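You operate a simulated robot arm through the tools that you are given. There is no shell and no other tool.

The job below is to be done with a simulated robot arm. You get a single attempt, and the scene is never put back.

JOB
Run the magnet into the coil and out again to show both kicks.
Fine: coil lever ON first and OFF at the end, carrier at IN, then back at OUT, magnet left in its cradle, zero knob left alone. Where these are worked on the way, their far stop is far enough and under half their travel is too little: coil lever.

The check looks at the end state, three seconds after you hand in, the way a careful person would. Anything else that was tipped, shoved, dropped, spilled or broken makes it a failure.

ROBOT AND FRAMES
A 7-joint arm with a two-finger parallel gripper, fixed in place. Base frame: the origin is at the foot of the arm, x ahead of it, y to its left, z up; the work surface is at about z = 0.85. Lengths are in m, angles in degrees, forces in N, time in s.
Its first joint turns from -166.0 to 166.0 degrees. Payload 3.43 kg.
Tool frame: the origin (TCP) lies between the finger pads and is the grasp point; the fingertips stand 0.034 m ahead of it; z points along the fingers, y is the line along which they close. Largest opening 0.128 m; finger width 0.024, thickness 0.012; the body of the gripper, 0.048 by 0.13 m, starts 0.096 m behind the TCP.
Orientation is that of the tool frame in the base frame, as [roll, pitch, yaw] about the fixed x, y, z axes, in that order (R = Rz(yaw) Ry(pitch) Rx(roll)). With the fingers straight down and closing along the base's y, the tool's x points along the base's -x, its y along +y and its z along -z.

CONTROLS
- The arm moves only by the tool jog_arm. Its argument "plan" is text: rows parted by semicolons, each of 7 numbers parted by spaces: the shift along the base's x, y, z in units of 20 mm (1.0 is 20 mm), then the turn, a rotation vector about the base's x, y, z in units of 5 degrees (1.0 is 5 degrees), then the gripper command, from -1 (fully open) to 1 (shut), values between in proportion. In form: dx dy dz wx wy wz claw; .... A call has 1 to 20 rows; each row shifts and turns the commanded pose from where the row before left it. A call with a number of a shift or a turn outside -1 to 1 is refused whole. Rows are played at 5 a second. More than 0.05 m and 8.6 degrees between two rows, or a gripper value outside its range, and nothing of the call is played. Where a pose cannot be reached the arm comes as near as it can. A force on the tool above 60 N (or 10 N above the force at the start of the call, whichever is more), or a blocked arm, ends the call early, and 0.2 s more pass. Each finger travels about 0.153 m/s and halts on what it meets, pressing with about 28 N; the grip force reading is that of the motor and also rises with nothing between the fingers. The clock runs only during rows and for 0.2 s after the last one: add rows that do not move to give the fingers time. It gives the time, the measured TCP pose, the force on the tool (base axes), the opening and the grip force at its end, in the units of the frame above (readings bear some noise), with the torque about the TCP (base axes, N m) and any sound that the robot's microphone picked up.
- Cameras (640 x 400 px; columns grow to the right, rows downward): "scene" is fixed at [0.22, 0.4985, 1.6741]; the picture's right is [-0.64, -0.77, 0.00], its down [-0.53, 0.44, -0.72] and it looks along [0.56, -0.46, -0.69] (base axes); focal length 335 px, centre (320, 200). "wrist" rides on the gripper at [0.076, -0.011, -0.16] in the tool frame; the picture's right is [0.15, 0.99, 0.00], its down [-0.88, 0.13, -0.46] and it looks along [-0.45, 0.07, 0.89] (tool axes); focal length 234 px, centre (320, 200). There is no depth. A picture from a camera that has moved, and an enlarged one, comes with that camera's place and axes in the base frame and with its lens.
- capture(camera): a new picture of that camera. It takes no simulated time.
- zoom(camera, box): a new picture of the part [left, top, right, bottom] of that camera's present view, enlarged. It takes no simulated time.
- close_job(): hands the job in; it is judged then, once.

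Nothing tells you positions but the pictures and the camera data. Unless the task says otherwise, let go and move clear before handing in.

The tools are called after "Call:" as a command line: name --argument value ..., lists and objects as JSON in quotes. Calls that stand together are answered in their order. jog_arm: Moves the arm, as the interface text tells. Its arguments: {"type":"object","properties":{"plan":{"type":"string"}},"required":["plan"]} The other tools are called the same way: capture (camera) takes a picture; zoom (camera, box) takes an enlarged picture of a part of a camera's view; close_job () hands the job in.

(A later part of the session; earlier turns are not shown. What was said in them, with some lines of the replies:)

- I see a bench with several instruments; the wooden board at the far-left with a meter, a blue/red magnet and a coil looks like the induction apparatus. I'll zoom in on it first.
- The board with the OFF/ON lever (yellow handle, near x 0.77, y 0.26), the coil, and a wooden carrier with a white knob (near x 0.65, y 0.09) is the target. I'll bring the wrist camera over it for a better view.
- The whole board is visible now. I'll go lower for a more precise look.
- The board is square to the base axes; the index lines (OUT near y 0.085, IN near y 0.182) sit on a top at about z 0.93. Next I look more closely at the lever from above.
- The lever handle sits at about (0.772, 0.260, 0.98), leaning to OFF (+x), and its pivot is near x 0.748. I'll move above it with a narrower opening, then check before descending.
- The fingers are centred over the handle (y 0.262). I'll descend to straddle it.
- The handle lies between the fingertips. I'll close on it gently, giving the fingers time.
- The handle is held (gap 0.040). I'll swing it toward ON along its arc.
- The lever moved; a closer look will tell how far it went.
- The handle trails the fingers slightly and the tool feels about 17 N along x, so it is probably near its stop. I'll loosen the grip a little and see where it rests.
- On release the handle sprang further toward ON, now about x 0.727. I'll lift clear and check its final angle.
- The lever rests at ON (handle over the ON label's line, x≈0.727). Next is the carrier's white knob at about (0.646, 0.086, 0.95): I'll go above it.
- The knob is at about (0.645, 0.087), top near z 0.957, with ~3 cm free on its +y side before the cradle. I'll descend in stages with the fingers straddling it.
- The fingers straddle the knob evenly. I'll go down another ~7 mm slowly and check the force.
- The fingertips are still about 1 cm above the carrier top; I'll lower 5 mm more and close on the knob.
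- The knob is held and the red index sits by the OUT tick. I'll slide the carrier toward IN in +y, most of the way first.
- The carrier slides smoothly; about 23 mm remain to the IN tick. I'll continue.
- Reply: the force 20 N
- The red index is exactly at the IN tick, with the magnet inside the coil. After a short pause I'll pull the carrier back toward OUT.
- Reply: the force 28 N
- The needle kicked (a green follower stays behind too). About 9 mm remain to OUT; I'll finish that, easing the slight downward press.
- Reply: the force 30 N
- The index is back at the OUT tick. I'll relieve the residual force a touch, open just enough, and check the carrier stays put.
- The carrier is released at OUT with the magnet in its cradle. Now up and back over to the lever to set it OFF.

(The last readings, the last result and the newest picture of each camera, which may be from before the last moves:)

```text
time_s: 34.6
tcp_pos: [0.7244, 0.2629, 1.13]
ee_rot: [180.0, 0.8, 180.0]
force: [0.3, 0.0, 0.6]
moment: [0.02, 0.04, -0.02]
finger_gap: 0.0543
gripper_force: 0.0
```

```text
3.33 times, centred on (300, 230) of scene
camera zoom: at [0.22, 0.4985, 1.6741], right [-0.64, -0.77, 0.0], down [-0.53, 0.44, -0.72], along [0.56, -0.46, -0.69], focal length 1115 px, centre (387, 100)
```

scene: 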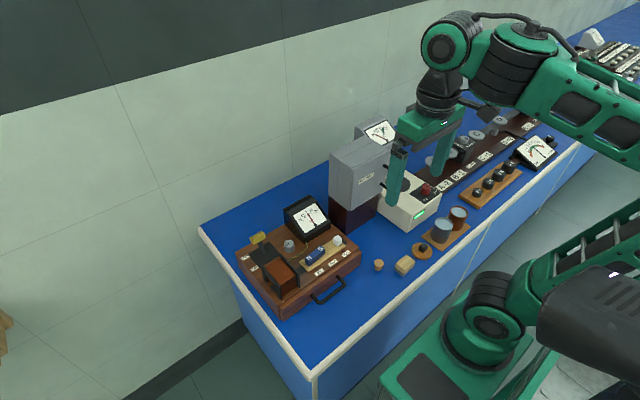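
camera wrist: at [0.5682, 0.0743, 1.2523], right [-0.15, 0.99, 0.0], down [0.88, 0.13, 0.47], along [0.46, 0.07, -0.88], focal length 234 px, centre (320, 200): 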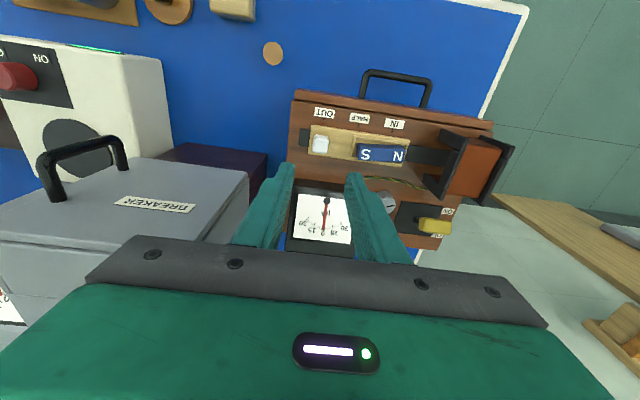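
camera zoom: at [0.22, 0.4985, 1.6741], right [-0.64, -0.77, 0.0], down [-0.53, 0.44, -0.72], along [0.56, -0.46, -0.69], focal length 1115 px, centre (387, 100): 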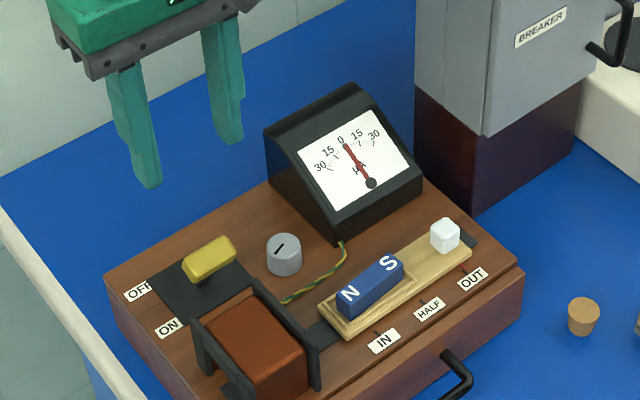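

The carrier is at OUT and the needle is back near zero. Lever handle at (0.727, 0.262); I descend to straddle it.

Call:
jog_arm --plan "0.12 -0.05 -1 0 0 0 0.15;0 0 -1 0 0 0 0.15;0 0 -1 0 0 0 0.15;0 0 -1 0 0 0 0.15;0 0 -1 0 0 0 0.15;0 0 -0.8 0 0 0 0.15;0 0 -0.6 0 0 0 0.15;0 0 0 0 0 0 0.15;0 0 0 0 0 0 0.15"

Call:
zoom --camera "wrist" --box '[240, 130, 400, 230]'

Call:
zoom --camera "scene" --box '[250, 220, 310, 270]'

```text
time_s: 36.6
tcp_pos: [0.7284, 0.2606, 0.9997]
ee_rot: [180.0, 0.7, -180.0]
force: [-0.4, 0.1, 0.2]
moment: [0.0, 0.01, 0.01]
finger_gap: 0.0545
gripper_force: 0.0
```

```text
4.00 times, centred on (320, 180) of wrist
camera zoom: at [0.6494, 0.2499, 1.1592], right [-0.15, 0.99, 0.0], down [0.88, 0.13, 0.47], along [0.46, 0.07, -0.88], focal length 937 px, centre (320, 280)
```

zoom: 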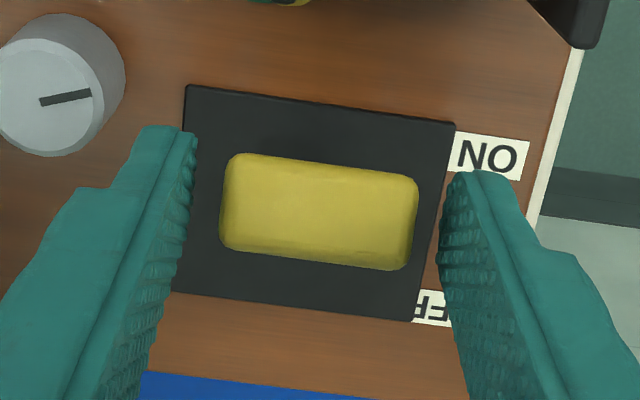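

```text
8.00 times, centred on (280, 245) of scene
camera zoom: at [0.22, 0.4985, 1.6741], right [-0.64, -0.77, 0.0], down [-0.53, 0.44, -0.72], along [0.56, -0.46, -0.69], focal length 2676 px, centre (640, -160)
```

zoom: 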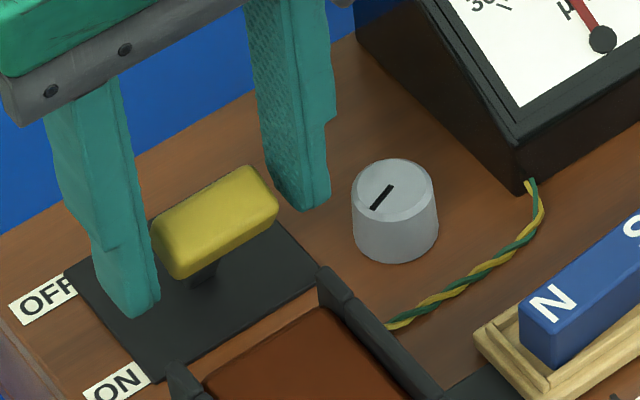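

The handle is between the fingers. I'll grip and swing it back along its arc to OFF.

Call:
jog_arm --plan "0 0 0 0 0 0 0.3;0 0 0 0 0 0 0.5;0 0 0 0 0 0 0.5;0 0 0 0 0 0 0.5;0.4 0 0.15 0 0 0 0.5;0.4 0 0.1 0 0 0 0.5;0.4 0 0.03 0 0 0 0.5;0.4 0 -0.03 0 0 0 0.5;0.4 0 -0.1 0 0 0 0.5;0.4 0 -0.15 0 0 0 0.5;0 0 0 0 0 0 0.5;0 0 0 0 0 0 0.25;0 0 0 0 0 0 0.15;0 0 0 0 0 0 0.15"

Call:
zoom --camera "wrist" --box '[240, 130, 400, 230]'

Call:
zoom --camera "scene" --box '[230, 215, 310, 285]'

```text
time_s: 39.6
tcp_pos: [0.7752, 0.2625, 0.9998]
ee_rot: [-180.0, 0.6, -180.0]
force: [0.4, 0.9, 0.5]
moment: [0.0, -0.04, -0.02]
finger_gap: 0.0543
gripper_force: 0.1
```

```text
4.00 times, centred on (320, 180) of wrist
camera zoom: at [0.6976, 0.2507, 1.1594], right [-0.15, 0.99, 0.0], down [0.87, 0.13, 0.47], along [0.46, 0.07, -0.88], focal length 937 px, centre (320, 280)
```

zoom: 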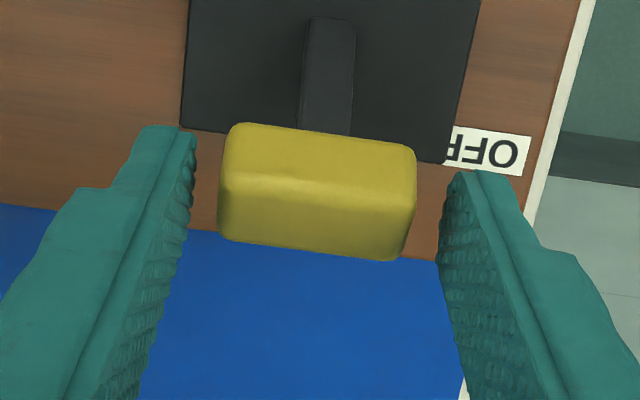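

```text
5.71 times, centred on (270, 250) of scene
camera zoom: at [0.22, 0.4985, 1.6741], right [-0.64, -0.77, 0.0], down [-0.53, 0.44, -0.72], along [0.56, -0.46, -0.69], focal length 1912 px, centre (606, -86)
```

zoom: 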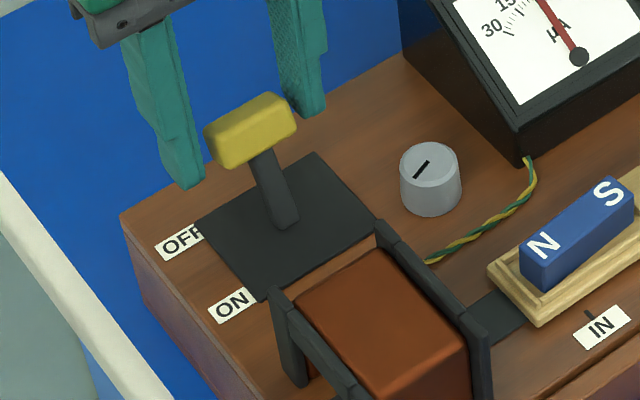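

The lever is back in exactly its original OFF position. I'll lift straight up and move clear, then check everything.

Call:
jog_arm --plan "0 0 0.5 0 0 0 0.15;0 0 1 0 0 0 0.15;0 0 1 0 0 0 0.15;0 0 1 0 0 0 0.15;0 0 1 0 0 0 0.15;0 0 1 0 0 0 0.15;0 0 1 0 0 0 0.15;0 0 1 0 0 0 0.15;-0.5 0 1 0 0 0 0.15;-1 0 0 0 0 0 0.15;-1 0 0 0 0 0 0.15;-1 0 0 0 0 0 0.15;-1 0 0 0 0 0 0.15;-1 0 0 0 0 0 0.15;0 0 0 0 0 0 0.15;0 0 0 0 0 0 0.15"

Call:
capture --camera "scene"

Call:
zoom --camera "scene" --box '[220, 180, 380, 320]'

Call:
capture --camera "wrist"

Call:
zoom --camera "wrist" --box '[180, 60, 372, 180]'

```text
time_s: 43.0
tcp_pos: [0.6649, 0.2611, 1.1706]
ee_rot: [179.9, 0.6, 180.0]
force: [-0.1, 0.3, -0.7]
moment: [0.0, -0.01, -0.01]
finger_gap: 0.0544
gripper_force: 0.0
```

```text
taken
```

scene: 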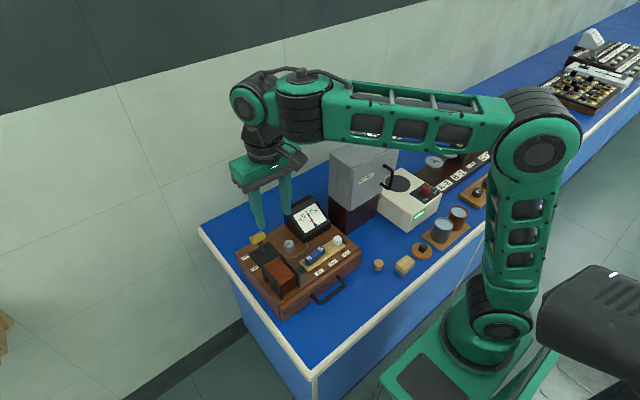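

```text
2.86 times, centred on (300, 250) of scene
camera zoom: at [0.22, 0.4985, 1.6741], right [-0.64, -0.77, 0.0], down [-0.53, 0.44, -0.72], along [0.56, -0.46, -0.69], focal length 956 px, centre (377, 57)
```

zoom: 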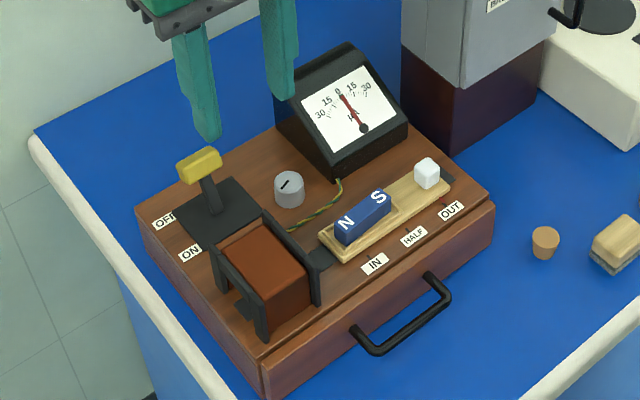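

```text
taken
camera wrist: at [0.5875, 0.2498, 1.3297], right [-0.15, 0.99, 0.0], down [0.88, 0.13, 0.47], along [0.46, 0.07, -0.88], focal length 234 px, centre (320, 200)
```

wrist: 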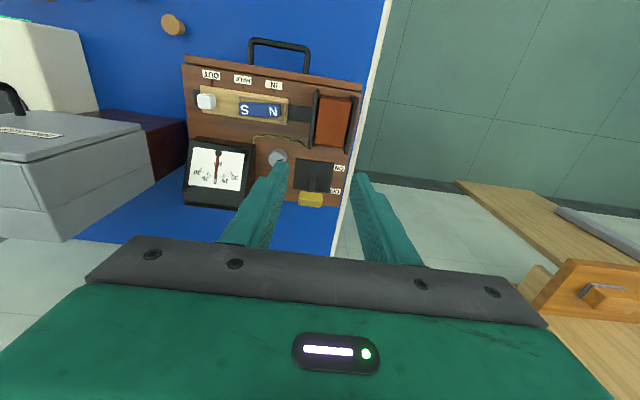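

```text
3.33 times, centred on (276, 120) of wrist
camera zoom: at [0.5875, 0.2498, 1.3297], right [-0.15, 0.99, 0.0], down [0.88, 0.13, 0.47], along [0.46, 0.07, -0.88], focal length 781 px, centre (467, 467)
```

zoom: 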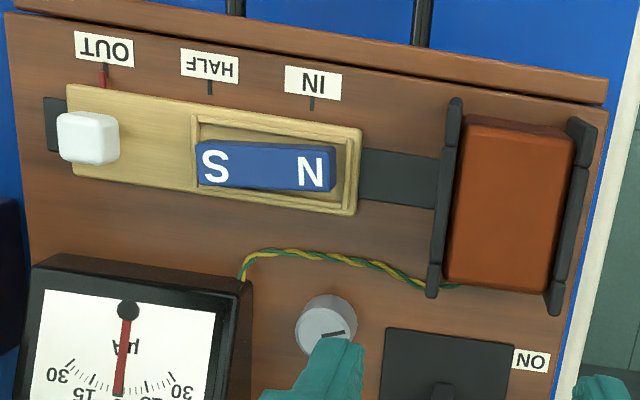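

The final pictures show the carrier at OUT with its index on the tick, the magnet in its cradle and the lever at OFF. The zero knob and the board look unmoved, and the arm is clear, so I'm handing in.

Call:
close_job

```text
The job is handed in.
```

The job is handed in: with the coil lever ON, I ran the magnet into the coil to IN and back to OUT, then set the lever OFF.

- **Kicks:** I saw the needle deflect as the magnet came out. The gripper hid the meter on the way in, so I did not see that kick myself.
- **Carrier:** its red index lined up with the IN tick at the far end, and it is back on the OUT tick now.
- **Lever:** it rested at the ON label while the magnet ran, and is now in its original OFF position.
- **Left as found:** the magnet is in its cradle, I did not touch the zero knob, and nothing else looks moved. The arm is up and clear.
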